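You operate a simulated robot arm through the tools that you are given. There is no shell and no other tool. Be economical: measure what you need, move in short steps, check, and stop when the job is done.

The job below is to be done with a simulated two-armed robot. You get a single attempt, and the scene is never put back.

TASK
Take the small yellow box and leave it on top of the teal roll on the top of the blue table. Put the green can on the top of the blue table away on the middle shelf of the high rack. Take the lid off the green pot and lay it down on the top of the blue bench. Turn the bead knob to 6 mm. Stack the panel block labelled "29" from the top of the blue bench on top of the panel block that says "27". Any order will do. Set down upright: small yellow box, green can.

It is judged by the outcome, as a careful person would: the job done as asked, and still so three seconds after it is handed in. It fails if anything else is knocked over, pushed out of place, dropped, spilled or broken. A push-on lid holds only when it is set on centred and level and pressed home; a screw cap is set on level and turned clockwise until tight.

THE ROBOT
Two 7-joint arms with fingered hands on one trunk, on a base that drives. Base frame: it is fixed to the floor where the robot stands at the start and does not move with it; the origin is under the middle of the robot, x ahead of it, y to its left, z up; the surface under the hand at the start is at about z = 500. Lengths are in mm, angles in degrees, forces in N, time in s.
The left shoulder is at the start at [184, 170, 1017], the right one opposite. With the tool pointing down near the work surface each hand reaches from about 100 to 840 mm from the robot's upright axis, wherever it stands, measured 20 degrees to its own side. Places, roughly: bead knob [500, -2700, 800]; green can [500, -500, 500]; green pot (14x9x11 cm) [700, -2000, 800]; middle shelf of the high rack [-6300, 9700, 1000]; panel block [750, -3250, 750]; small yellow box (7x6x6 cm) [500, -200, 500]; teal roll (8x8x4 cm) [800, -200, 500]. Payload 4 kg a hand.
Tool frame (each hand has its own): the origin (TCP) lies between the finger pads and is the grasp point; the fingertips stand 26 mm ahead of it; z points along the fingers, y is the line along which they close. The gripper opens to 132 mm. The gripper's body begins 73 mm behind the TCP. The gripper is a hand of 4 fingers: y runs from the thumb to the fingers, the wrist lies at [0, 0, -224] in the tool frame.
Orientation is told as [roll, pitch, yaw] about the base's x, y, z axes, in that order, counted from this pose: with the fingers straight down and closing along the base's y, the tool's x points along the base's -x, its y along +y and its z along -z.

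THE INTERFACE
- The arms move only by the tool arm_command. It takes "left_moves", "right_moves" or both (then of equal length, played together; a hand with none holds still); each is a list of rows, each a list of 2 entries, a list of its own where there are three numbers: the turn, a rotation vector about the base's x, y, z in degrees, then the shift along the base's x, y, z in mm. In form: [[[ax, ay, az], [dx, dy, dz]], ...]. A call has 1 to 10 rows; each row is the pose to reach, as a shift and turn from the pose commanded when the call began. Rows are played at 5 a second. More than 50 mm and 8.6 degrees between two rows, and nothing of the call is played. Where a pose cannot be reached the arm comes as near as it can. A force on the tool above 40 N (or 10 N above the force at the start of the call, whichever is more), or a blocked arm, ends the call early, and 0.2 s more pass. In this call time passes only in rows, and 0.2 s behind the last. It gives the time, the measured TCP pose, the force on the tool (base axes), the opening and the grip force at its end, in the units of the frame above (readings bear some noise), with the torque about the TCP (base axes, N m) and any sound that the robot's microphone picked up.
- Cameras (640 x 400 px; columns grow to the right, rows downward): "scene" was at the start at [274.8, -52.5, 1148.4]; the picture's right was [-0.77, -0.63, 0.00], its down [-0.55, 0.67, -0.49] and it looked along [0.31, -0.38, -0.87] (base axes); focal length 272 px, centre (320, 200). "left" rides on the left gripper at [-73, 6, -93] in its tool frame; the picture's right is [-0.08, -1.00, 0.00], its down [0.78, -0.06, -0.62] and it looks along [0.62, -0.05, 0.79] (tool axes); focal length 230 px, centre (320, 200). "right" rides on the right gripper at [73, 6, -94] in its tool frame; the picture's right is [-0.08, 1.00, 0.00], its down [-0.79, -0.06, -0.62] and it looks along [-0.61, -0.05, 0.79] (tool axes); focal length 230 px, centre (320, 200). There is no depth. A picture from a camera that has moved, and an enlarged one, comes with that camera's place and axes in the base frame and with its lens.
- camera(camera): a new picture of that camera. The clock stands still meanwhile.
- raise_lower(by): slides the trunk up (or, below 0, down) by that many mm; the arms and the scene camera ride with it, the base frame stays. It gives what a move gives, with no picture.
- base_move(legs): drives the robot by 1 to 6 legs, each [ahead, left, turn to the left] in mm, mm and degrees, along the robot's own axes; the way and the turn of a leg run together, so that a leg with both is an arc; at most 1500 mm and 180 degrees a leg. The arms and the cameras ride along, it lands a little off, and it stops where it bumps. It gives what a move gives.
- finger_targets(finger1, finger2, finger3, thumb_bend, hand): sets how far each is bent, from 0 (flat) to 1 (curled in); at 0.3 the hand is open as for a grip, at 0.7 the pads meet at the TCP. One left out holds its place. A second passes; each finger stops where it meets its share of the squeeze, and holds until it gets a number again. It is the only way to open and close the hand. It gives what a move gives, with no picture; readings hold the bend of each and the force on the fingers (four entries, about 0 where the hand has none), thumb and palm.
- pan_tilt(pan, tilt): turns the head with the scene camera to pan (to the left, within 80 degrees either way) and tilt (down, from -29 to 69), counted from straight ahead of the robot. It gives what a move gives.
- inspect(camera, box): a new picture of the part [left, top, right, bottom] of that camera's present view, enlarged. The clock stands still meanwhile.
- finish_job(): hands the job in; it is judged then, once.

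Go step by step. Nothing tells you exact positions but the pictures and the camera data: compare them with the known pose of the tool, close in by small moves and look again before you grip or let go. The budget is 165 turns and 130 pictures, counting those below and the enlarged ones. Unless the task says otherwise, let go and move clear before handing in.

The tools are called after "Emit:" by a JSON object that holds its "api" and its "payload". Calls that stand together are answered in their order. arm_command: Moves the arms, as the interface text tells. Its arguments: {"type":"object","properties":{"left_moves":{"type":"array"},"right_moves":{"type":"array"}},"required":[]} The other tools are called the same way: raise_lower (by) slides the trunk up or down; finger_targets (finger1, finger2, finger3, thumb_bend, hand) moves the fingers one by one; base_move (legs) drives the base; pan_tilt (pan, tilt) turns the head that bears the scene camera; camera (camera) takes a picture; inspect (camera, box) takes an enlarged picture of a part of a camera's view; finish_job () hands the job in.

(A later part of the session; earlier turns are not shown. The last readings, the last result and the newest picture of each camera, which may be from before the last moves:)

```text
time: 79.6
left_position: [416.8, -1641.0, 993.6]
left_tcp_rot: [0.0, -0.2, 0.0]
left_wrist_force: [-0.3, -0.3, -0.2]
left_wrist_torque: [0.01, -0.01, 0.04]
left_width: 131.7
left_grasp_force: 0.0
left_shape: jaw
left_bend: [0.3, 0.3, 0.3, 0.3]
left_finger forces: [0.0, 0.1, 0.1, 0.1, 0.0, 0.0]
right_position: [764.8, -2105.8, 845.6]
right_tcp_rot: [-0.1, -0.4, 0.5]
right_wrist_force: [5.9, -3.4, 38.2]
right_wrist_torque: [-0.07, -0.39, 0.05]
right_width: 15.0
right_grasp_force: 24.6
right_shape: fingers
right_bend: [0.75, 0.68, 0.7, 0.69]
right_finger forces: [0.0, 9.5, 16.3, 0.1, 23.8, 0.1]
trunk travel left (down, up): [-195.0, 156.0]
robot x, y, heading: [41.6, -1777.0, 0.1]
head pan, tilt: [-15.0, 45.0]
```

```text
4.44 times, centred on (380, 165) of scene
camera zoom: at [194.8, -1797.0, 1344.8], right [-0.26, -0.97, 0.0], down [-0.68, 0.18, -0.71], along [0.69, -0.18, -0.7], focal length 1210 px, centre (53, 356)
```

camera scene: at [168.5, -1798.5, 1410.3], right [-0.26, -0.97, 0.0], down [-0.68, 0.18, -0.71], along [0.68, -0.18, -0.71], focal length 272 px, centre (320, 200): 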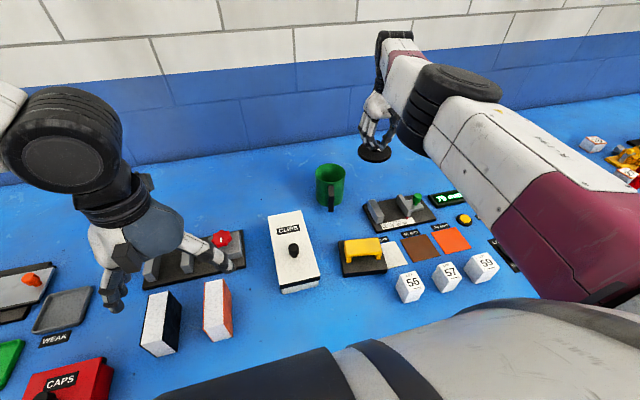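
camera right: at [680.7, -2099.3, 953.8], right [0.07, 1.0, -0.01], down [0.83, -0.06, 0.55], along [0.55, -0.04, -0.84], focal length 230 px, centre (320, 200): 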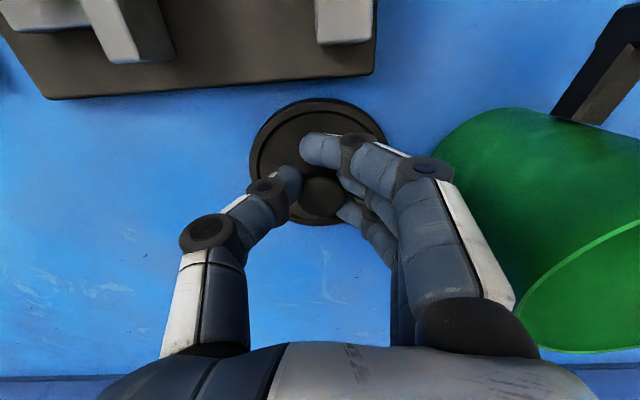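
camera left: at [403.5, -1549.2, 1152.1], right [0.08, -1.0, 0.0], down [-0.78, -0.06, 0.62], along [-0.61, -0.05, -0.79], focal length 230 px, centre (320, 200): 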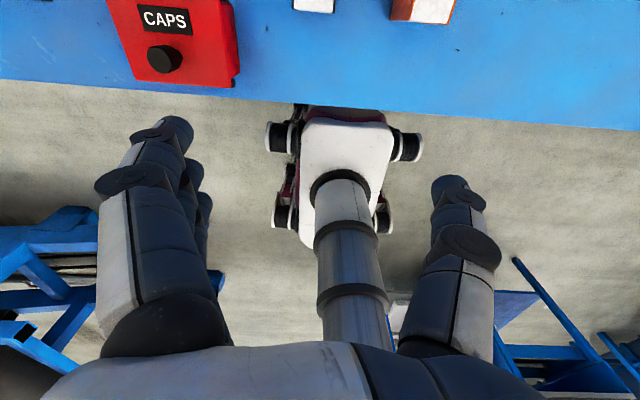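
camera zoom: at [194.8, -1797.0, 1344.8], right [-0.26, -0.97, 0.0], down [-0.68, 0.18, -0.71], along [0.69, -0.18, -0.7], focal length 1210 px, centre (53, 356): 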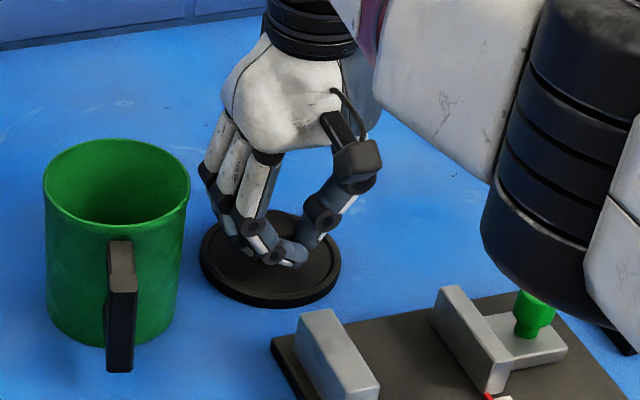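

Contact. Relaxing upward and opening the hand.

Emit:
{"api": "arm_command", "payload": {"right_moves": [[[0, 0, 0], [0, 0, 4]], [[0, 0, 0], [0, 0, 9]], [[0, 0, 0], [0, 0, 9]]]}}

Emit:
{"api": "finger_targets", "payload": {"hand": "right", "finger1": 0.55, "finger2": 0.55, "finger3": 0.55, "thumb_bend": 0.55}}

Emit:
{"api": "arm_command", "payload": {"right_moves": [[[0, 0, 0], [0, 0, 20]], [[0, 0, 0], [0, 0, 50]], [[0, 0, 0], [0, 0, 80]], [[0, 0, 0], [-10, 0, 110]], [[0, 0, 0], [-20, 0, 110]]]}}

Emit:
{"api": "camera", "payload": {"camera": "scene"}}

```text
time: 80.4
left_position: [419.0, -1641.6, 992.3]
left_tcp_rot: [0.0, 0.0, 0.0]
left_wrist_force: [-0.2, 0.5, 0.1]
left_wrist_torque: [-0.04, -0.01, 0.01]
left_width: 132.1
left_grasp_force: 0.1
left_shape: jaw
left_bend: [0.3, 0.3, 0.3, 0.3]
left_finger forces: [0.0, 0.0, 0.0, 0.0, 0.1, 0.0]
right_position: [764.9, -2105.4, 848.5]
right_tcp_rot: [0.0, 0.4, 0.4]
right_wrist_force: [1.6, -1.6, 7.5]
right_wrist_torque: [0.03, -0.11, -0.01]
right_width: 15.0
right_grasp_force: 17.6
right_shape: fingers
right_bend: [0.75, 0.67, 0.69, 0.69]
right_finger forces: [0.0, 7.0, 11.6, 0.1, 15.7, 0.0]
trunk travel left (down, up): [-195.0, 156.0]
robot x, y, heading: [36.5, -1776.7, 0.0]
head pan, tilt: [-15.0, 45.0]
```

```text
time: 81.4
left_position: [419.8, -1642.9, 991.5]
left_tcp_rot: [-0.1, 0.0, 0.0]
left_wrist_force: [0.1, 0.2, 0.3]
left_wrist_torque: [0.05, -0.03, 0.0]
left_width: 131.9
left_grasp_force: 0.1
left_shape: jaw
left_bend: [0.3, 0.3, 0.3, 0.3]
left_finger forces: [0.1, 0.0, 0.0, 0.0, 0.0, 0.0]
right_position: [765.0, -2105.2, 849.8]
right_tcp_rot: [0.0, 0.1, 0.4]
right_wrist_force: [0.2, 0.3, -0.9]
right_wrist_torque: [-0.01, 0.02, 0.01]
right_width: 53.6
right_grasp_force: 0.0
right_shape: fingers
right_bend: [0.55, 0.55, 0.55, 0.55]
right_finger forces: [0.0, 0.0, 0.0, 0.1, 0.0, 0.0]
trunk travel left (down, up): [-195.0, 156.0]
robot x, y, heading: [40.4, -1776.8, -0.0]
head pan, tilt: [-15.0, 45.0]
```

```text
time: 82.6
left_position: [418.9, -1642.0, 991.9]
left_tcp_rot: [-0.1, 0.0, 0.0]
left_wrist_force: [-0.7, -0.5, -0.6]
left_wrist_torque: [0.0, -0.03, 0.0]
left_width: 131.9
left_grasp_force: 0.0
left_shape: jaw
left_bend: [0.3, 0.3, 0.3, 0.3]
left_finger forces: [0.0, 0.1, 0.1, 0.0, 0.1, 0.0]
right_position: [773.1, -2108.2, 958.5]
right_tcp_rot: [-0.1, 0.2, 0.2]
right_wrist_force: [-0.1, 0.3, 0.2]
right_wrist_torque: [-0.01, 0.01, -0.01]
right_width: 53.5
right_grasp_force: 0.1
right_shape: fingers
right_bend: [0.55, 0.55, 0.55, 0.55]
right_finger forces: [0.0, 0.0, 0.1, 0.0, 0.0, 0.0]
right hand out of reach, approached as far as the arm can: row 2, 3, 4, 5
trunk travel left (down, up): [-195.0, 156.0]
robot x, y, heading: [43.5, -1775.4, 0.2]
head pan, tilt: [-15.0, 45.0]
```

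```text
78 pictures are left
camera scene: at [198.8, -1798.5, 1343.8], right [-0.26, -0.97, 0.0], down [-0.68, 0.18, -0.71], along [0.68, -0.18, -0.71], focal length 272 px, centre (320, 200)
```

scene: 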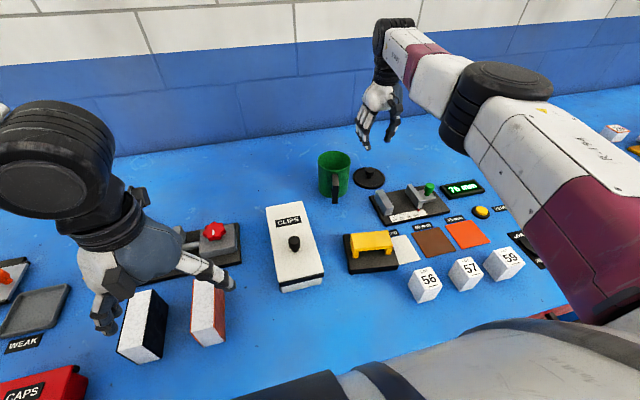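

The lid lies flat on the bench. Retracting the hand and driving right toward the bead knob.

Emit:
{"api": "arm_command", "payload": {"right_moves": [[[0, 0, 0], [-45, 0, 5]], [[0, 0, 0], [-90, 0, 10]], [[0, 0, 0], [-135, 0, 20]], [[0, 0, 0], [-180, 0, 30]], [[0, 0, 0], [-225, 0, 30]], [[0, 0, 0], [-265, 0, 30]], [[0, 0, 0], [-300, 0, 30]]]}}

Emit:
{"api": "base_move", "payload": {"legs": [[-140, 0, 0], [0, -640, 0]]}}

Emit:
{"api": "finger_targets", "payload": {"hand": "right", "finger1": 0.3, "finger2": 0.3, "finger3": 0.3, "thumb_bend": 0.3}}

Emit:
{"api": "pan_tilt", "payload": {"pan": -35, "tilt": 40}}

Emit:
{"api": "camera", "payload": {"camera": "scene"}}

```text
time: 84.2
left_position: [419.0, -1642.2, 992.7]
left_tcp_rot: [0.0, 0.0, 0.0]
left_wrist_force: [-0.3, 0.2, 0.2]
left_wrist_torque: [-0.01, 0.0, 0.01]
left_width: 132.0
left_grasp_force: 0.0
left_shape: jaw
left_bend: [0.3, 0.3, 0.3, 0.3]
left_finger forces: [0.0, 0.0, 0.1, 0.1, 0.1, 0.1]
right_position: [762.8, -2153.1, 998.2]
right_tcp_rot: [0.0, 0.2, 0.3]
right_wrist_force: [0.1, 0.8, -0.1]
right_wrist_torque: [-0.01, 0.0, -0.02]
right_width: 53.8
right_grasp_force: 0.1
right_shape: fingers
right_bend: [0.55, 0.55, 0.55, 0.55]
right_finger forces: [0.0, 0.0, 0.0, 0.0, 0.0, 0.1]
right hand out of reach, approached as far as the arm can: row 1, 2, 3, 4, 5, 6, 7
trunk travel left (down, up): [-195.0, 156.0]
robot x, y, heading: [37.0, -1774.3, 0.0]
head pan, tilt: [-15.0, 45.0]
```

```text
time: 91.2
left_position: [281.3, -2280.7, 993.3]
left_tcp_rot: [-0.1, 0.0, 0.0]
left_wrist_force: [-0.1, -0.1, -0.2]
left_wrist_torque: [-0.01, -0.01, -0.01]
left_width: 131.9
left_grasp_force: 0.0
left_shape: jaw
left_bend: [0.3, 0.3, 0.3, 0.3]
left_finger forces: [0.1, 0.0, 0.0, 0.0, 0.0, 0.0]
right_position: [623.6, -2793.2, 997.8]
right_tcp_rot: [0.0, 0.1, 0.3]
right_wrist_force: [0.0, 0.2, 0.0]
right_wrist_torque: [0.0, 0.02, -0.01]
right_width: 53.6
right_grasp_force: 0.0
right_shape: fingers
right_bend: [0.55, 0.55, 0.55, 0.55]
right_finger forces: [0.1, 0.0, 0.1, 0.0, 0.0, 0.1]
trunk travel left (down, up): [-195.0, 156.0]
robot x, y, heading: [-101.3, -2413.2, -0.2]
head pan, tilt: [-15.0, 45.0]
```

```text
time: 92.2
left_position: [279.9, -2281.8, 992.6]
left_tcp_rot: [0.0, 0.0, 0.0]
left_wrist_force: [-0.1, 0.2, -0.3]
left_wrist_torque: [-0.01, -0.01, 0.01]
left_width: 132.0
left_grasp_force: 0.1
left_shape: jaw
left_bend: [0.3, 0.3, 0.3, 0.3]
left_finger forces: [0.0, 0.1, 0.0, 0.0, 0.0, 0.1]
right_position: [623.1, -2793.2, 998.9]
right_tcp_rot: [0.0, 0.2, 0.3]
right_wrist_force: [-0.2, -0.6, -0.2]
right_wrist_torque: [-0.02, -0.02, -0.03]
right_width: 135.4
right_grasp_force: 0.1
right_shape: fingers
right_bend: [0.3, 0.3, 0.3, 0.3]
right_finger forces: [0.1, 0.0, 0.1, 0.0, 0.1, 0.0]
trunk travel left (down, up): [-195.0, 156.0]
robot x, y, heading: [-99.1, -2413.9, -0.3]
head pan, tilt: [-15.0, 45.0]
```

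```text
time: 93.0
left_position: [280.8, -2281.1, 992.7]
left_tcp_rot: [0.0, 0.0, 0.0]
left_wrist_force: [0.0, -0.4, 0.1]
left_wrist_torque: [-0.03, -0.04, -0.01]
left_width: 132.0
left_grasp_force: 0.0
left_shape: jaw
left_bend: [0.3, 0.3, 0.3, 0.3]
left_finger forces: [0.0, 0.0, 0.0, 0.0, 0.0, 0.1]
right_position: [624.0, -2792.4, 996.8]
right_tcp_rot: [0.0, 0.2, 0.3]
right_wrist_force: [-0.1, 0.5, -0.3]
right_wrist_torque: [0.0, 0.02, 0.0]
right_width: 135.9
right_grasp_force: 0.0
right_shape: fingers
right_bend: [0.3, 0.3, 0.3, 0.3]
right_finger forces: [0.0, 0.0, 0.1, 0.1, 0.0, 0.0]
trunk travel left (down, up): [-195.0, 156.0]
robot x, y, heading: [-99.5, -2412.0, 0.1]
head pan, tilt: [-35.0, 40.0]
```

```text
77 pictures are left
camera scene: at [50.0, -2464.7, 1351.1], right [-0.57, -0.82, 0.0], down [-0.53, 0.37, -0.77], along [0.63, -0.44, -0.64], focal length 272 px, centre (320, 200)
```

scene: 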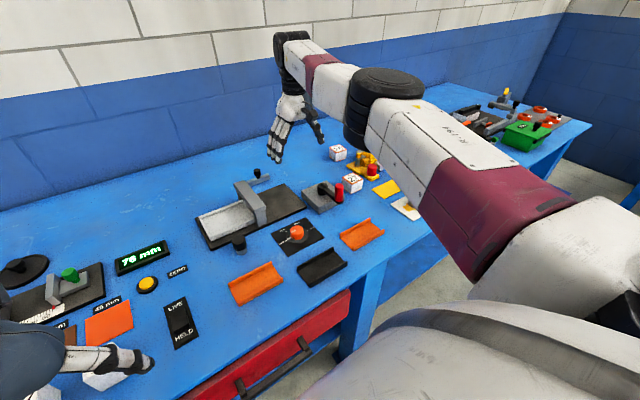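

Zooming in to find the bead knob and the dice-like panel blocks.

Emit:
{"api": "inspect", "payload": {"camera": "scene", "box": [180, 130, 420, 280]}}

Emit:
{"api": "inspect", "payload": {"camera": "scene", "box": [310, 80, 610, 230]}}

```text
2.67 times, centred on (300, 205) of scene
camera zoom: at [50.0, -2464.7, 1351.1], right [-0.57, -0.82, 0.0], down [-0.53, 0.37, -0.77], along [0.63, -0.44, -0.64], focal length 726 px, centre (373, 187)
```

zoom: 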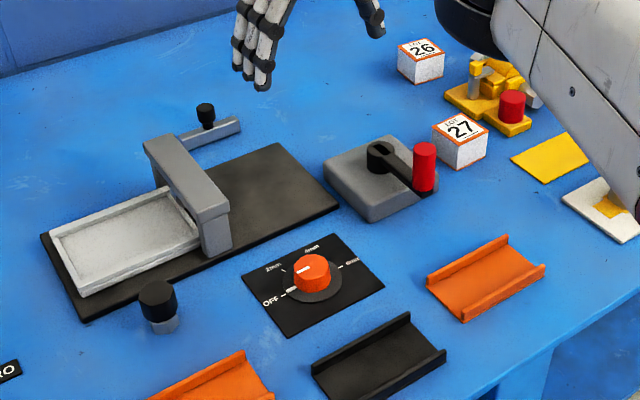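

```text
2.13 times, centred on (460, 155) of scene
camera zoom: at [50.0, -2464.7, 1351.1], right [-0.57, -0.82, 0.0], down [-0.53, 0.37, -0.77], along [0.63, -0.44, -0.64], focal length 581 px, centre (21, 296)
```

zoom: 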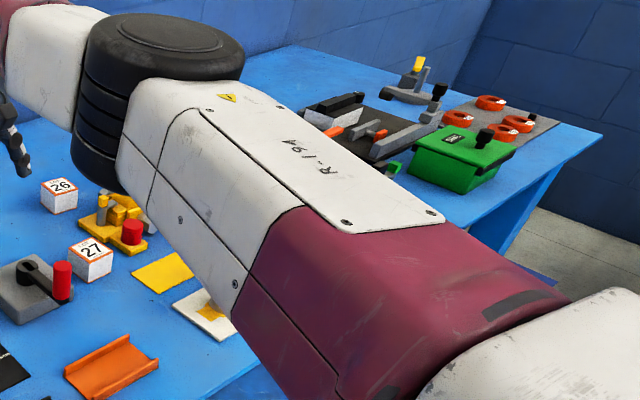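

The orange knob with OFF / 2 mm / 4 mm / 6 mm marks is the bead knob, near (481,−2694). Zooming in on its scale.

Emit:
{"api": "inspect", "payload": {"camera": "scene", "box": [264, 210, 328, 260]}}

Emit:
{"api": "camera", "payload": {"camera": "right"}}

```text
8.00 times, centred on (296, 235) of scene
camera zoom: at [50.0, -2464.7, 1351.1], right [-0.57, -0.82, 0.0], down [-0.53, 0.37, -0.77], along [0.63, -0.44, -0.64], focal length 2178 px, centre (512, -80)
```

zoom: 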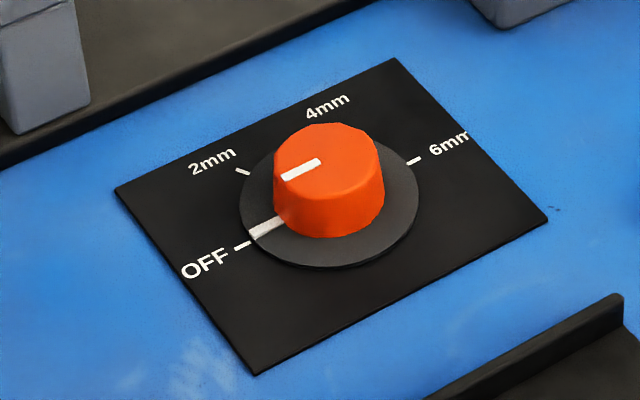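

```text
73 pictures are left
camera right: at [550.9, -2786.5, 1092.2], right [0.07, 1.0, 0.0], down [0.79, -0.06, 0.61], along [0.61, -0.04, -0.79], focal length 230 px, centre (320, 200)
```

right: 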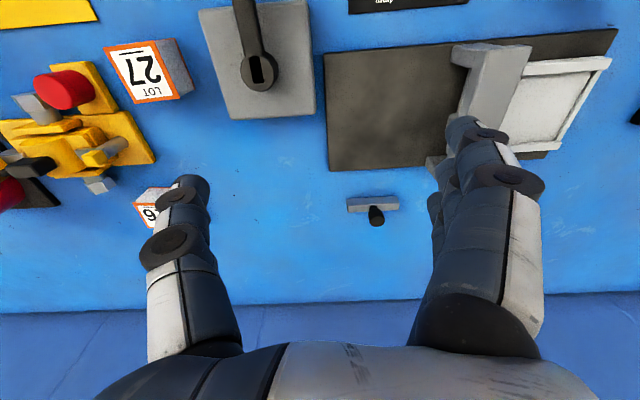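

The knob is at OFF; tick geometry gives OFF toward +y, 6 mm toward −y, so a 180° clockwise turn about (491,−2699). I'll move above it.

Emit:
{"api": "arm_command", "payload": {"right_moves": [[[0, 0, 0], [-15, 10, -25]], [[0, 0, 0], [-30, 20, -50]], [[0, 0, 0], [-55, 40, -60]], [[0, 0, 0], [-85, 60, -65]], [[0, 0, 0], [-110, 80, -70]], [[0, 0, 0], [-133, 93, -70]], [[0, 0, 0], [-133, 93, -70]]]}}

Emit:
{"api": "camera", "payload": {"camera": "right"}}

```text
time: 94.6
left_position: [279.2, -2281.3, 991.2]
left_tcp_rot: [0.0, 0.0, 0.1]
left_wrist_force: [0.0, 0.0, -0.6]
left_wrist_torque: [0.01, -0.01, -0.02]
left_width: 131.8
left_grasp_force: 0.0
left_shape: jaw
left_bend: [0.3, 0.3, 0.3, 0.3]
left_finger forces: [0.0, 0.1, 0.0, 0.1, 0.1, 0.1]
right_position: [634.9, -2722.0, 923.6]
right_tcp_rot: [0.0, 0.3, 0.3]
right_wrist_force: [0.0, 0.7, -1.2]
right_wrist_torque: [-0.01, 0.04, -0.04]
right_width: 135.9
right_grasp_force: 0.1
right_shape: fingers
right_bend: [0.3, 0.3, 0.3, 0.3]
right_finger forces: [0.0, 0.0, 0.0, 0.1, 0.0, 0.0]
right hand out of reach, approached as far as the arm can: row 1, 2, 3, 4, 5, 6, 7
trunk travel left (down, up): [-195.0, 156.0]
robot x, y, heading: [-100.6, -2417.1, 0.0]
head pan, tilt: [-35.0, 40.0]
```

```text
72 pictures are left
camera right: at [562.0, -2716.3, 1017.2], right [0.07, 1.0, 0.0], down [0.79, -0.06, 0.61], along [0.61, -0.05, -0.79], focal length 230 px, centre (320, 200)
```

right: 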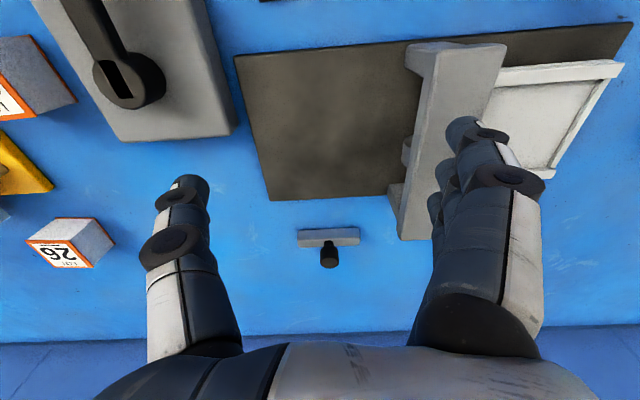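

The arm is stretched nearly straight and won't retract along this line. I'll swing it outward while retracting to unlock the elbow.

Emit:
{"api": "arm_command", "payload": {"right_moves": [[[0, 0, 0], [0, -25, 30]], [[0, 0, 0], [-10, -60, 50]], [[0, 0, 0], [-30, -100, 50]], [[0, 0, 0], [-60, -135, 50]], [[0, 0, 0], [-95, -165, 50]], [[0, 0, 0], [-135, -190, 50]], [[0, 0, 0], [-175, -210, 50]], [[0, 0, 0], [-220, -220, 50]], [[0, 0, 0], [-265, -220, 50]]]}}

Emit:
{"api": "camera", "payload": {"camera": "scene"}}

```text
time: 96.6
left_position: [281.0, -2281.2, 992.2]
left_tcp_rot: [0.0, 0.0, 0.1]
left_wrist_force: [-0.8, 0.0, 0.3]
left_wrist_torque: [-0.01, 0.0, -0.01]
left_width: 132.2
left_grasp_force: 0.1
left_shape: jaw
left_bend: [0.3, 0.3, 0.3, 0.3]
left_finger forces: [0.0, 0.1, 0.0, 0.0, 0.1, 0.0]
right_position: [515.9, -3038.2, 970.8]
right_tcp_rot: [0.1, 0.3, 0.3]
right_wrist_force: [0.1, 0.4, 0.2]
right_wrist_torque: [0.0, -0.01, -0.02]
right_width: 135.7
right_grasp_force: 0.1
right_shape: fingers
right_bend: [0.3, 0.3, 0.3, 0.3]
right_finger forces: [0.1, 0.1, 0.0, 0.1, 0.1, 0.1]
right hand out of reach, approached as far as the arm can: row 3, 4, 5, 6, 7, 8, 9
trunk travel left (down, up): [-195.0, 156.0]
robot x, y, heading: [-99.1, -2411.7, -0.1]
head pan, tilt: [-35.0, 40.0]
```

```text
71 pictures are left
camera scene: at [49.7, -2465.1, 1351.2], right [-0.57, -0.82, 0.0], down [-0.53, 0.37, -0.77], along [0.63, -0.44, -0.64], focal length 272 px, centre (320, 200)
```

scene: 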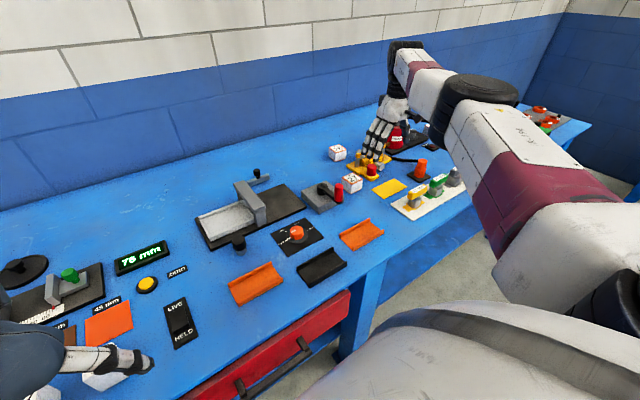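

The arm still slides along its maximum reach: the elbow seems locked straight since the trunk lowering. I'll raise the trunk again and retry the retraction with small wrist tilt.

Emit:
{"api": "raise_lower", "payload": {"by": 120}}

Emit:
{"api": "arm_command", "payload": {"right_moves": [[[0, 0, 0], [-20, 5, 0]], [[0, 0, 0], [-50, 15, -10]], [[0, 0, 0], [-80, 35, -30]], [[0, 0, 0], [-110, 60, -50]], [[0, 0, 0], [-140, 90, -70]], [[0, 0, 0], [-140, 90, -70]]]}}

Emit:
{"api": "camera", "payload": {"camera": "scene"}}

```text
time: 98.1
left_position: [280.1, -2281.0, 1111.0]
left_tcp_rot: [0.0, 0.1, 0.0]
left_wrist_force: [-0.3, -0.1, 0.0]
left_wrist_torque: [-0.03, 0.0, -0.01]
left_width: 131.9
left_grasp_force: 0.2
left_shape: jaw
left_bend: [0.3, 0.3, 0.3, 0.3]
left_finger forces: [0.1, 0.0, 0.0, 0.0, 0.0, 0.1]
right_position: [512.2, -3031.3, 1134.9]
right_tcp_rot: [-0.1, -4.1, 0.4]
right_wrist_force: [0.8, -0.1, -0.9]
right_wrist_torque: [0.0, 0.01, 0.01]
right_width: 135.9
right_grasp_force: 0.0
right_shape: fingers
right_bend: [0.3, 0.3, 0.3, 0.3]
right_finger forces: [0.0, 0.0, 0.0, 0.0, 0.1, 0.0]
trunk travel left (down, up): [-315.0, 36.0]
robot x, y, heading: [-97.2, -2414.8, -0.2]
head pan, tilt: [-35.0, 40.0]
```

```text
time: 99.5
left_position: [280.2, -2282.9, 1112.5]
left_tcp_rot: [0.1, 0.1, 0.0]
left_wrist_force: [0.5, 0.5, -0.2]
left_wrist_torque: [0.0, -0.03, -0.01]
left_width: 131.7
left_grasp_force: 0.1
left_shape: jaw
left_bend: [0.3, 0.3, 0.3, 0.3]
left_finger forces: [0.0, 0.1, 0.1, 0.0, 0.0, 0.0]
right_position: [369.2, -2939.8, 1066.5]
right_tcp_rot: [0.0, -4.2, 0.3]
right_wrist_force: [1.3, 0.0, -1.1]
right_wrist_torque: [0.01, 0.0, 0.01]
right_width: 135.6
right_grasp_force: 0.1
right_shape: fingers
right_bend: [0.3, 0.3, 0.3, 0.3]
right_finger forces: [0.1, 0.0, 0.0, 0.0, 0.0, 0.0]
trunk travel left (down, up): [-315.0, 36.0]
robot x, y, heading: [-98.3, -2415.5, 0.1]
head pan, tilt: [-35.0, 40.0]
```

```text
70 pictures are left
camera scene: at [11.2, -2465.7, 1473.3], right [-0.57, -0.82, 0.0], down [-0.53, 0.37, -0.77], along [0.63, -0.44, -0.64], focal length 272 px, centre (320, 200)
```

scene: 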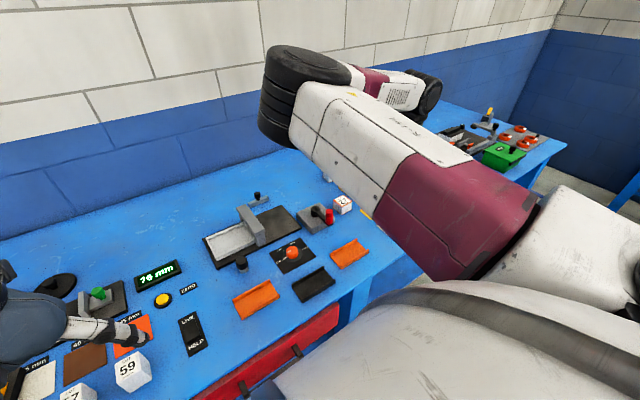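

Unlocked: the arm bends normally again. Moving over the knob at (491,−2699).

Emit:
{"api": "arm_command", "payload": {"right_moves": [[[0, 1, 0], [10, 40, 0]], [[0, 2, 0], [25, 80, -10]], [[0, 4, 0], [45, 118, -25]], [[0, 4, 0], [65, 155, -45]], [[0, 4, 0], [85, 190, -70]], [[0, 4, 0], [105, 220, -95]], [[0, 4, 0], [122, 241, -125]], [[0, 4, 0], [122, 241, -136]], [[0, 4, 0], [122, 241, -136]]]}}

Emit:
{"api": "camera", "payload": {"camera": "right"}}

```text
time: 101.7
left_position: [279.5, -2280.9, 1111.6]
left_tcp_rot: [0.0, -0.1, 0.0]
left_wrist_force: [0.5, -0.5, 0.3]
left_wrist_torque: [0.02, 0.0, -0.02]
left_width: 131.8
left_grasp_force: 0.0
left_shape: jaw
left_bend: [0.3, 0.3, 0.3, 0.3]
left_finger forces: [0.1, 0.0, 0.0, 0.1, 0.0, 0.0]
right_position: [493.2, -2734.7, 933.9]
right_tcp_rot: [0.5, -0.6, -3.8]
right_wrist_force: [-0.2, 0.0, 0.1]
right_wrist_torque: [-0.02, -0.01, -0.01]
right_width: 135.9
right_grasp_force: 0.0
right_shape: fingers
right_bend: [0.3, 0.3, 0.3, 0.3]
right_finger forces: [0.0, 0.1, 0.0, 0.1, 0.0, 0.0]
trunk travel left (down, up): [-315.0, 36.0]
robot x, y, heading: [-98.8, -2419.8, 0.0]
head pan, tilt: [-35.0, 40.0]
stopped in row 9 (right hand): the arm was blocked; the commanded pose is now the measured one
```

```text
69 pictures are left
camera right: at [419.3, -2724.2, 1027.4], right [0.14, 0.99, 0.01], down [0.77, -0.12, 0.63], along [0.62, -0.08, -0.78], focal length 230 px, centre (320, 200)
```

right: 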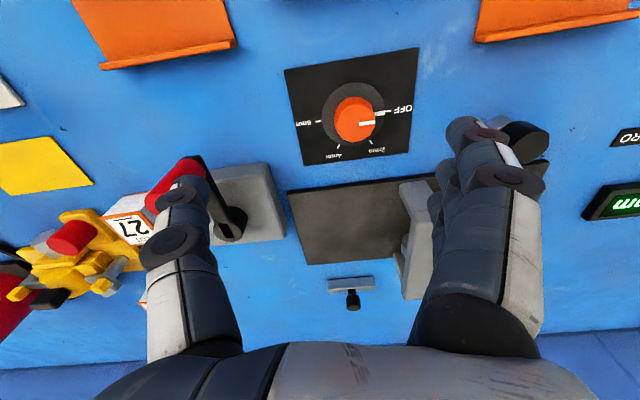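

The knob is confirmed at (490,−2701). Shifting the base 90 mm left to give the arm room.

Emit:
{"api": "base_move", "payload": {"legs": [[0, 90, 0]]}}

Emit:
{"api": "arm_command", "payload": {"right_moves": [[[0, 0.5, 7], [0, -20, -10]], [[-0.5, 0.6, 14], [-2, -40, -20]], [[-0.5, 0.6, 22], [-2, -57, -30]], [[-0.5, 0.6, 30], [-2, -57, -40]], [[-0.5, 0.6, 38], [-2, -57, -40]], [[-0.5, 0.6, 46], [-2, -57, -40]], [[-0.5, 0.6, 46], [-2, -57, -40]]]}}

Emit:
{"api": "camera", "payload": {"camera": "right"}}

```text
time: 103.2
left_position: [279.8, -2188.5, 1112.4]
left_tcp_rot: [0.0, 0.0, 0.1]
left_wrist_force: [0.3, 0.6, -0.2]
left_wrist_torque: [-0.01, -0.01, 0.0]
left_width: 131.9
left_grasp_force: 0.1
left_shape: jaw
left_bend: [0.3, 0.3, 0.3, 0.3]
left_finger forces: [0.1, 0.0, 0.1, 0.0, 0.1, 0.1]
right_position: [492.7, -2640.4, 933.3]
right_tcp_rot: [0.5, -0.8, -3.8]
right_wrist_force: [0.0, -0.6, -0.4]
right_wrist_torque: [0.01, 0.05, 0.0]
right_width: 136.3
right_grasp_force: 0.0
right_shape: fingers
right_bend: [0.3, 0.3, 0.3, 0.3]
right_finger forces: [0.1, 0.1, 0.1, 0.1, 0.0, 0.0]
trunk travel left (down, up): [-315.0, 36.0]
robot x, y, heading: [-101.4, -2325.6, -0.1]
head pan, tilt: [-35.0, 40.0]
```

```text
time: 104.8
left_position: [280.3, -2189.3, 1110.8]
left_tcp_rot: [0.0, 0.0, 0.2]
left_wrist_force: [-0.5, -0.4, 0.7]
left_wrist_torque: [0.03, 0.01, -0.03]
left_width: 131.7
left_grasp_force: 0.0
left_shape: jaw
left_bend: [0.3, 0.3, 0.3, 0.3]
left_finger forces: [0.1, 0.1, 0.0, 0.0, 0.2, 0.0]
right_position: [493.3, -2698.6, 892.0]
right_tcp_rot: [0.3, 0.0, 42.5]
right_wrist_force: [-0.5, -0.6, 0.7]
right_wrist_torque: [-0.01, 0.02, 0.02]
right_width: 135.9
right_grasp_force: 0.0
right_shape: fingers
right_bend: [0.3, 0.3, 0.3, 0.3]
right_finger forces: [0.1, 0.1, 0.0, 0.1, 0.0, 0.1]
trunk travel left (down, up): [-315.0, 36.0]
robot x, y, heading: [-100.7, -2323.9, 0.0]
head pan, tilt: [-35.0, 40.0]
```

```text
68 pictures are left
camera right: at [434.5, -2743.2, 987.9], right [-0.62, 0.79, 0.0], down [0.62, 0.48, 0.62], along [0.48, 0.38, -0.79], focal length 230 px, centre (320, 200)
```

right: 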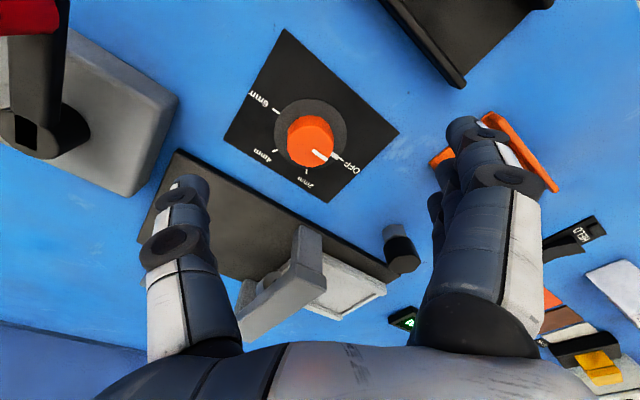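

Yaw works. The knob height is uncertain (820–840), so I'll descend to 860 and look again.

Emit:
{"api": "arm_command", "payload": {"right_moves": [[[0, 0, 0], [-2, -3, -15]], [[0, 0, 0], [-2, -3, -32]], [[0, 0, 0], [-2, -3, -32]]]}}

Emit:
{"api": "camera", "payload": {"camera": "right"}}

Emit:
{"api": "inspect", "payload": {"camera": "scene", "box": [300, 190, 460, 290]}}

```text
time: 105.6
left_position: [277.6, -2189.5, 1112.1]
left_tcp_rot: [0.0, 0.0, 0.1]
left_wrist_force: [-1.1, -0.2, -0.4]
left_wrist_torque: [0.0, 0.01, 0.02]
left_width: 131.9
left_grasp_force: 0.0
left_shape: jaw
left_bend: [0.3, 0.3, 0.3, 0.3]
left_finger forces: [0.1, 0.0, 0.0, 0.0, 0.0, 0.0]
right_position: [488.8, -2702.6, 862.0]
right_tcp_rot: [0.2, -0.1, 42.3]
right_wrist_force: [0.0, 0.7, 0.6]
right_wrist_torque: [-0.02, -0.03, -0.01]
right_width: 136.3
right_grasp_force: 0.1
right_shape: fingers
right_bend: [0.3, 0.3, 0.3, 0.3]
right_finger forces: [0.1, 0.0, 0.0, 0.0, 0.1, 0.1]
trunk travel left (down, up): [-315.0, 36.0]
robot x, y, heading: [-101.0, -2320.4, 0.4]
head pan, tilt: [-35.0, 40.0]
```

```text
67 pictures are left
camera right: at [432.5, -2745.5, 956.5], right [-0.61, 0.79, 0.0], down [0.62, 0.48, 0.62], along [0.48, 0.38, -0.79], focal length 230 px, centre (320, 200)
```

right: 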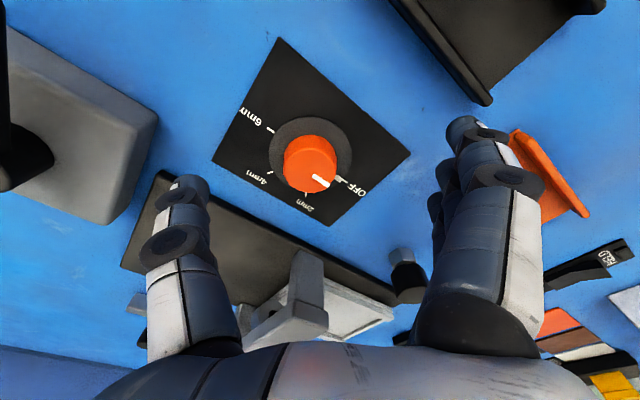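

```text
4.00 times, centred on (380, 240) of scene
camera zoom: at [10.9, -2373.4, 1473.4], right [-0.57, -0.82, 0.0], down [-0.53, 0.37, -0.77], along [0.63, -0.44, -0.64], focal length 1089 px, centre (80, 40)
```

zoom: 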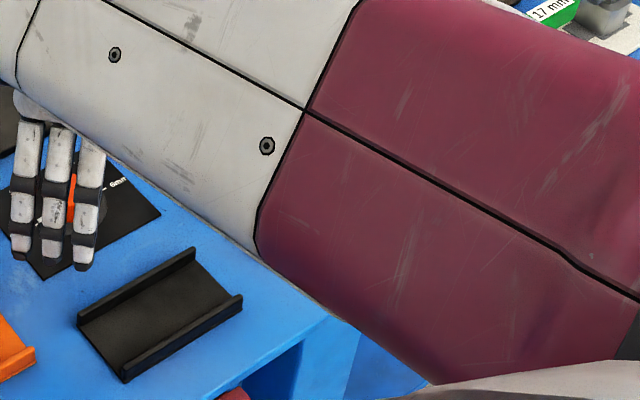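

Continuing down to TCP 846 and closing gently to feel the knob.

Emit:
{"api": "arm_command", "payload": {"right_moves": [[[0, 0, 0], [1, -1, -8]], [[0, 0, 0], [2, -2, -16]], [[0, 0, 0], [2, -2, -16]]]}}

Emit:
{"api": "finger_targets", "payload": {"hand": "right", "finger1": 0.5, "finger2": 0.5, "finger3": 0.5, "thumb_bend": 0.5}}

Emit:
{"api": "camera", "payload": {"camera": "right"}}

```text
time: 106.4
left_position: [279.6, -2189.3, 1112.9]
left_tcp_rot: [0.0, 0.0, 0.1]
left_wrist_force: [0.3, 0.2, -0.8]
left_wrist_torque: [-0.03, -0.01, 0.01]
left_width: 132.0
left_grasp_force: 0.0
left_shape: jaw
left_bend: [0.3, 0.3, 0.3, 0.3]
left_finger forces: [0.1, 0.1, 0.0, 0.1, 0.0, 0.0]
right_position: [491.1, -2703.6, 845.9]
right_tcp_rot: [0.2, 0.0, 42.3]
right_wrist_force: [-0.2, 0.3, 1.1]
right_wrist_torque: [0.02, -0.04, 0.01]
right_width: 136.0
right_grasp_force: 0.1
right_shape: fingers
right_bend: [0.3, 0.3, 0.3, 0.3]
right_finger forces: [0.0, 0.0, 0.0, 0.0, 0.0, 0.0]
trunk travel left (down, up): [-315.0, 36.0]
robot x, y, heading: [-100.1, -2325.3, 0.0]
head pan, tilt: [-35.0, 40.0]
```

```text
time: 107.4
left_position: [278.7, -2190.3, 1112.6]
left_tcp_rot: [0.1, -0.1, 0.1]
left_wrist_force: [0.0, -0.1, -0.7]
left_wrist_torque: [0.02, 0.0, 0.0]
left_width: 131.9
left_grasp_force: 0.1
left_shape: jaw
left_bend: [0.3, 0.3, 0.3, 0.3]
left_finger forces: [0.0, 0.0, 0.1, 0.1, 0.0, 0.0]
right_position: [492.1, -2703.7, 846.6]
right_tcp_rot: [0.3, 0.2, 42.2]
right_wrist_force: [-0.4, 0.8, 0.1]
right_wrist_torque: [0.03, 0.01, 0.01]
right_width: 71.6
right_grasp_force: 0.1
right_shape: fingers
right_bend: [0.5, 0.5, 0.5, 0.5]
right_finger forces: [0.0, 0.1, 0.0, 0.0, 0.1, 0.0]
trunk travel left (down, up): [-315.0, 36.0]
robot x, y, heading: [-101.0, -2324.0, 0.2]
head pan, tilt: [-35.0, 40.0]
```

```text
65 pictures are left
camera right: at [434.6, -2747.6, 940.6], right [-0.61, 0.79, 0.0], down [0.62, 0.48, 0.62], along [0.48, 0.38, -0.79], focal length 230 px, centre (320, 200)
```

right: 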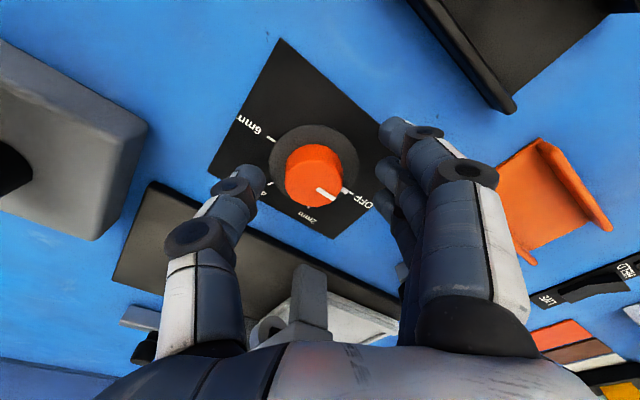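

The knob top is at about z 826, centred slightly off (+2,−3). Adjusting, lowering 12 mm and gripping.

Emit:
{"api": "arm_command", "payload": {"right_moves": [[[0, 0, 0], [2, -2, -5]], [[0, 0, 0], [2, -2.5, -9]], [[0, 0, 0], [2, -2.5, -12]], [[0, 0, 0], [2, -2.5, -12]]]}}

Emit:
{"api": "finger_targets", "payload": {"hand": "right", "finger1": 0.7, "finger2": 0.7, "finger3": 0.7, "thumb_bend": 0.7}}

Emit:
{"api": "camera", "payload": {"camera": "right"}}

```text
time: 108.4
left_position: [279.8, -2189.3, 1113.0]
left_tcp_rot: [0.0, 0.1, 0.0]
left_wrist_force: [0.5, 0.8, -0.2]
left_wrist_torque: [-0.04, 0.01, 0.02]
left_width: 132.0
left_grasp_force: 0.0
left_shape: jaw
left_bend: [0.3, 0.3, 0.3, 0.3]
left_finger forces: [0.0, 0.0, 0.0, 0.0, 0.0, 0.0]
right_position: [494.9, -2705.6, 834.4]
right_tcp_rot: [0.3, 0.1, 42.3]
right_wrist_force: [0.2, 0.3, -0.5]
right_wrist_torque: [0.0, 0.02, -0.02]
right_width: 71.6
right_grasp_force: 0.0
right_shape: fingers
right_bend: [0.5, 0.5, 0.5, 0.5]
right_finger forces: [0.0, 0.0, 0.0, 0.0, 0.0, 0.1]
trunk travel left (down, up): [-315.0, 36.0]
robot x, y, heading: [-99.7, -2324.6, 0.2]
head pan, tilt: [-35.0, 40.0]
```

```text
time: 109.4
left_position: [280.0, -2189.0, 1111.5]
left_tcp_rot: [0.0, 0.0, 0.0]
left_wrist_force: [0.1, 0.2, 0.0]
left_wrist_torque: [0.0, 0.0, 0.02]
left_width: 132.1
left_grasp_force: 0.0
left_shape: jaw
left_bend: [0.3, 0.3, 0.3, 0.3]
left_finger forces: [0.0, 0.0, 0.1, 0.1, 0.1, 0.0]
right_position: [494.6, -2705.7, 834.0]
right_tcp_rot: [0.3, 0.1, 42.4]
right_wrist_force: [0.9, -2.6, -2.3]
right_wrist_torque: [0.0, 0.03, -0.01]
right_width: 25.7
right_grasp_force: 11.6
right_shape: fingers
right_bend: [0.7, 0.62, 0.65, 0.64]
right_finger forces: [0.1, 5.8, 4.4, 0.0, 12.9, 0.1]
trunk travel left (down, up): [-315.0, 36.0]
robot x, y, heading: [-98.4, -2326.7, -0.0]
head pan, tilt: [-35.0, 40.0]
```

```text
64 pictures are left
camera right: at [436.6, -2750.3, 928.1], right [-0.61, 0.79, 0.0], down [0.62, 0.48, 0.62], along [0.48, 0.38, -0.79], focal length 230 px, centre (320, 200)
```

right: 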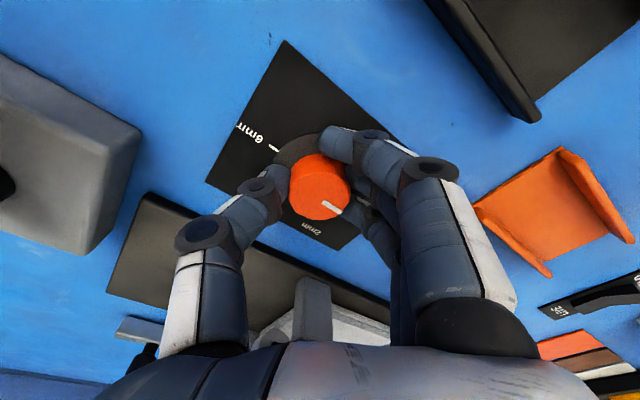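

Gripped. Turning clockwise 84°.

Emit:
{"api": "arm_command", "payload": {"right_moves": [[[0, 0, -8.4], [0, 0, 0]], [[0, 0, -16.8], [0, 0, 0]], [[0, 0, -25.2], [0, 0, 0]], [[0, 0, -33.6], [0, 0, 0]], [[0, 0, -42], [0, 0, 0]], [[0, 0, -50.4], [0, 0, 0]], [[0, 0, -58.8], [0, 0, 0]], [[0, 0, -67.2], [0, 0, 0]], [[0, 0, -75.6], [0, 0, 0]], [[0, 0, -84], [0, 0, 0]]]}}

Emit:
{"api": "camera", "payload": {"camera": "right"}}

```text
time: 111.6
left_position: [279.7, -2187.8, 1111.7]
left_tcp_rot: [0.0, -0.1, 0.2]
left_wrist_force: [0.2, -0.3, 0.0]
left_wrist_torque: [-0.02, -0.01, -0.02]
left_width: 131.8
left_grasp_force: 0.1
left_shape: jaw
left_bend: [0.3, 0.3, 0.3, 0.3]
left_finger forces: [0.1, 0.1, 0.0, 0.0, 0.1, 0.0]
right_position: [495.4, -2704.5, 835.5]
right_tcp_rot: [0.2, 0.0, -41.8]
right_wrist_force: [-2.9, 13.2, 1.5]
right_wrist_torque: [0.34, 0.0, 0.06]
right_width: 21.0
right_grasp_force: 11.8
right_shape: fingers
right_bend: [0.7, 0.58, 0.64, 0.67]
right_finger forces: [0.1, 11.9, 4.0, 0.1, 8.5, 0.0]
trunk travel left (down, up): [-315.0, 36.0]
robot x, y, heading: [-94.6, -2326.3, -0.1]
head pan, tilt: [-35.0, 40.0]
```

```text
63 pictures are left
camera right: at [443.1, -2651.4, 929.1], right [0.72, 0.69, 0.01], down [0.54, -0.57, 0.62], along [0.43, -0.44, -0.79], focal length 230 px, centre (320, 200)
```

right: 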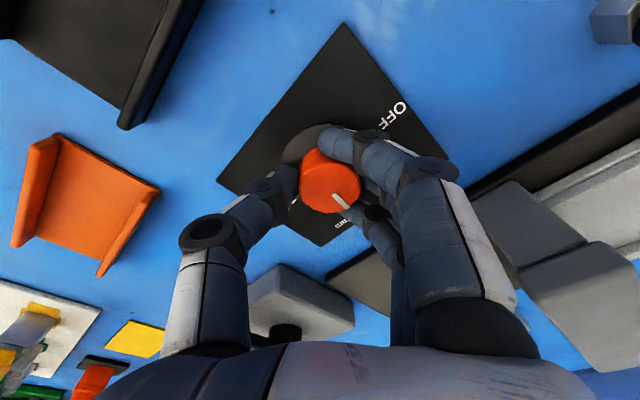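

Good turn. Opening slightly, re-centring and rotating back for a second grip.

Emit:
{"api": "finger_targets", "payload": {"hand": "right", "finger1": 0.48, "finger2": 0.48, "finger3": 0.48, "thumb_bend": 0.48}}

Emit:
{"api": "camera", "payload": {"camera": "right"}}

Emit:
{"api": "arm_command", "payload": {"right_moves": [[[0, 0, 0], [0, 0, 20]], [[0, 0, 8.5], [0, 1, 20]], [[0, 0, 17], [0, 3, 20]], [[0, 0, 25.5], [0, 3, 20]], [[0, 0, 34], [0, 3, 20]], [[0, 0, 42.5], [0, 3, 20]], [[0, 0, 51], [0, 3, 20]], [[0, 0, 59.5], [0, 3, 20]], [[0, 0, 68], [0, 3, 20]], [[0, 0, 76.5], [0, 3, 20]]]}}

Emit:
{"api": "camera", "payload": {"camera": "right"}}

```text
time: 112.6
left_position: [278.6, -2189.2, 1112.1]
left_tcp_rot: [0.0, 0.1, 0.0]
left_wrist_force: [0.5, 0.8, -1.1]
left_wrist_torque: [0.0, 0.03, 0.01]
left_width: 131.8
left_grasp_force: 0.1
left_shape: jaw
left_bend: [0.3, 0.3, 0.3, 0.3]
left_finger forces: [0.1, 0.0, 0.0, 0.0, 0.0, 0.0]
right_position: [492.8, -2706.3, 833.7]
right_tcp_rot: [0.3, 0.1, -41.7]
right_wrist_force: [0.0, 0.0, -0.6]
right_wrist_torque: [-0.01, 0.0, 0.0]
right_width: 76.5
right_grasp_force: 0.2
right_shape: fingers
right_bend: [0.48, 0.48, 0.48, 0.48]
right_finger forces: [0.0, 0.0, 0.0, 0.0, 0.1, 0.0]
trunk travel left (down, up): [-315.0, 36.0]
robot x, y, heading: [-100.5, -2324.1, -0.1]
head pan, tilt: [-35.0, 40.0]
```

```text
62 pictures are left
camera right: at [442.6, -2652.9, 928.2], right [0.72, 0.69, 0.0], down [0.54, -0.57, 0.62], along [0.43, -0.44, -0.79], focal length 230 px, centre (320, 200)
```

right: 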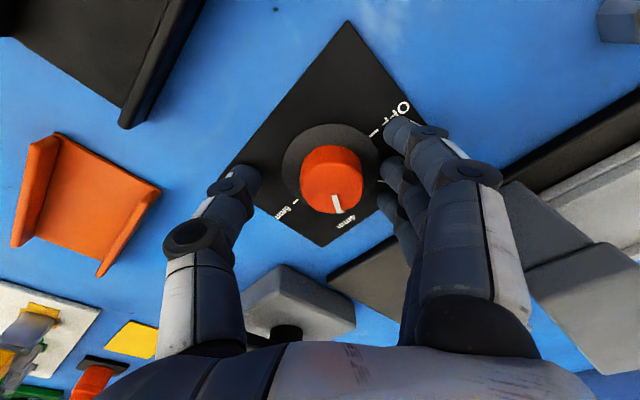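

```text
time: 114.8
left_position: [278.7, -2188.0, 1112.7]
left_tcp_rot: [0.0, 0.0, 0.1]
left_wrist_force: [0.8, -0.8, -0.7]
left_wrist_torque: [0.03, -0.01, 0.03]
left_width: 132.2
left_grasp_force: 0.0
left_shape: jaw
left_bend: [0.3, 0.3, 0.3, 0.3]
left_finger forces: [0.0, 0.1, 0.1, 0.1, 0.0, 0.1]
right_position: [492.9, -2702.0, 853.4]
right_tcp_rot: [0.3, 0.0, 35.0]
right_wrist_force: [-0.3, 0.1, 0.0]
right_wrist_torque: [-0.01, 0.02, -0.03]
right_width: 76.6
right_grasp_force: 0.0
right_shape: fingers
right_bend: [0.48, 0.48, 0.48, 0.48]
right_finger forces: [0.0, 0.1, 0.0, 0.1, 0.0, 0.0]
trunk travel left (down, up): [-315.0, 36.0]
robot x, y, heading: [-99.3, -2323.2, 0.2]
head pan, tilt: [-35.0, 40.0]
```

```text
61 pictures are left
camera right: at [430.7, -2739.6, 948.2], right [-0.51, 0.86, 0.0], down [0.68, 0.4, 0.62], along [0.53, 0.32, -0.79], focal length 230 px, centre (320, 200)
```

right: 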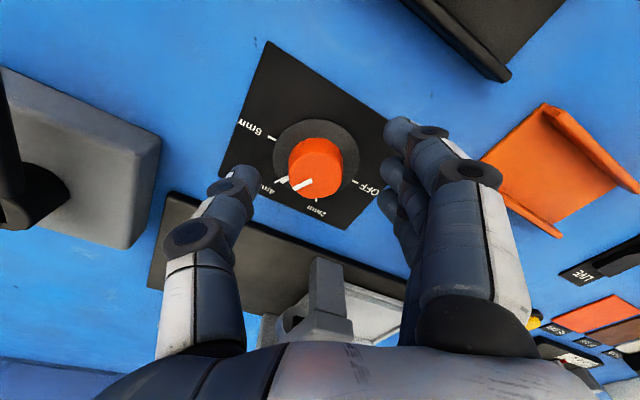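

Emit:
{"api": "inspect", "payload": {"camera": "right", "box": [230, 100, 400, 220]}}

```text
3.33 times, centred on (315, 160) of right
camera zoom: at [430.7, -2739.6, 948.2], right [-0.51, 0.86, 0.0], down [0.68, 0.4, 0.62], along [0.53, 0.32, -0.79], focal length 767 px, centre (337, 333)
```

zoom: 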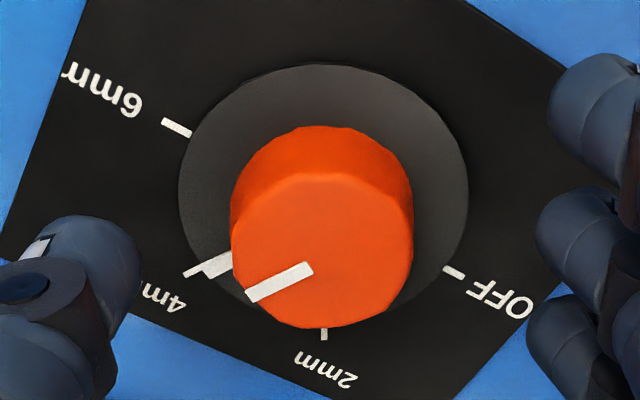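

The pointer is now at 4 mm, so about 60° more clockwise. Lowering, re-gripping.

Emit:
{"api": "arm_command", "payload": {"right_moves": [[[0, 0, 0], [1, -2, -10]], [[0, 0, 0], [1, -2, -19]], [[0, 0, 0], [1, -2, -19]]]}}

Emit:
{"api": "finger_targets", "payload": {"hand": "right", "finger1": 0.7, "finger2": 0.7, "finger3": 0.7, "thumb_bend": 0.7}}

Emit:
{"api": "arm_command", "payload": {"right_moves": [[[0, 0, -8], [0, 0, 0]], [[0, 0, -16], [0, 0, 0]], [[0, 0, -24], [0, 0, 0]], [[0, 0, -32], [0, 0, 0]], [[0, 0, -40], [0, 0, 0]], [[0, 0, -48], [0, 0, 0]], [[0, 0, -52], [0, 0, 0]]]}}

Emit:
{"api": "inspect", "payload": {"camera": "right", "box": [230, 100, 400, 220]}}

```text
time: 115.6
left_position: [280.5, -2188.3, 1111.9]
left_tcp_rot: [0.0, 0.0, 0.1]
left_wrist_force: [0.7, -0.7, 0.1]
left_wrist_torque: [0.01, 0.02, 0.01]
left_width: 131.8
left_grasp_force: 0.0
left_shape: jaw
left_bend: [0.3, 0.3, 0.3, 0.3]
left_finger forces: [0.0, 0.1, 0.2, 0.0, 0.0, 0.1]
right_position: [494.7, -2703.7, 834.7]
right_tcp_rot: [0.3, 0.1, 34.9]
right_wrist_force: [0.2, 0.5, -0.2]
right_wrist_torque: [0.01, -0.01, -0.02]
right_width: 76.7
right_grasp_force: 0.0
right_shape: fingers
right_bend: [0.48, 0.48, 0.48, 0.48]
right_finger forces: [0.1, 0.0, 0.1, 0.0, 0.1, 0.0]
trunk travel left (down, up): [-315.0, 36.0]
robot x, y, heading: [-99.4, -2325.1, 0.1]
head pan, tilt: [-35.0, 40.0]
```

```text
time: 116.6
left_position: [279.6, -2189.6, 1112.1]
left_tcp_rot: [0.1, -0.1, 0.1]
left_wrist_force: [0.3, -0.5, 0.1]
left_wrist_torque: [0.02, 0.0, 0.01]
left_width: 132.0
left_grasp_force: 0.0
left_shape: jaw
left_bend: [0.3, 0.3, 0.3, 0.3]
left_finger forces: [0.1, 0.1, 0.0, 0.1, 0.0, 0.1]
right_position: [493.6, -2705.2, 834.3]
right_tcp_rot: [0.3, 0.1, 34.8]
right_wrist_force: [0.8, -2.4, -4.1]
right_wrist_torque: [-0.02, 0.04, -0.02]
right_width: 25.5
right_grasp_force: 11.0
right_shape: fingers
right_bend: [0.7, 0.61, 0.65, 0.64]
right_finger forces: [0.1, 5.9, 4.2, 0.0, 12.4, 0.0]
trunk travel left (down, up): [-315.0, 36.0]
robot x, y, heading: [-96.6, -2321.9, 0.1]
head pan, tilt: [-35.0, 40.0]
```

```text
time: 118.2
left_position: [278.9, -2188.7, 1111.9]
left_tcp_rot: [0.0, 0.0, 0.0]
left_wrist_force: [-0.5, -0.7, 0.4]
left_wrist_torque: [0.0, 0.01, 0.01]
left_width: 131.9
left_grasp_force: 0.2
left_shape: jaw
left_bend: [0.3, 0.3, 0.3, 0.3]
left_finger forces: [0.0, 0.1, 0.1, 0.0, 0.0, 0.1]
right_position: [494.2, -2703.7, 835.2]
right_tcp_rot: [0.3, 0.0, -17.3]
right_wrist_force: [-6.2, 7.4, -5.9]
right_wrist_torque: [0.21, 0.13, 0.06]
right_width: 22.6
right_grasp_force: 11.6
right_shape: fingers
right_bend: [0.7, 0.59, 0.64, 0.66]
right_finger forces: [0.1, 9.3, 4.3, 0.1, 8.5, 0.0]
trunk travel left (down, up): [-315.0, 36.0]
robot x, y, heading: [-97.2, -2324.8, -0.1]
head pan, tilt: [-35.0, 40.0]
```

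```text
3.33 times, centred on (315, 160) of right
camera zoom: at [426.4, -2676.6, 929.6], right [0.37, 0.93, 0.0], down [0.73, -0.29, 0.62], along [0.57, -0.22, -0.79], focal length 767 px, centre (337, 333)
```

zoom: 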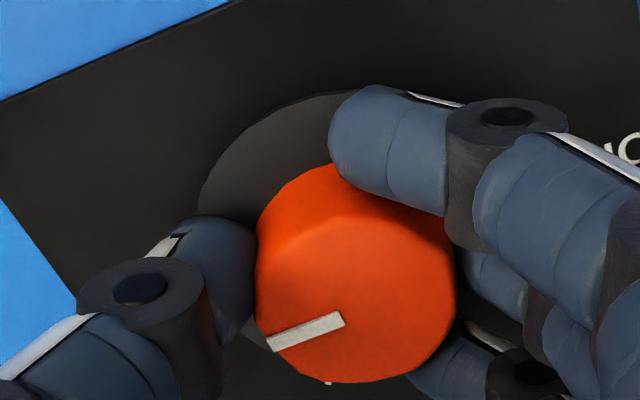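

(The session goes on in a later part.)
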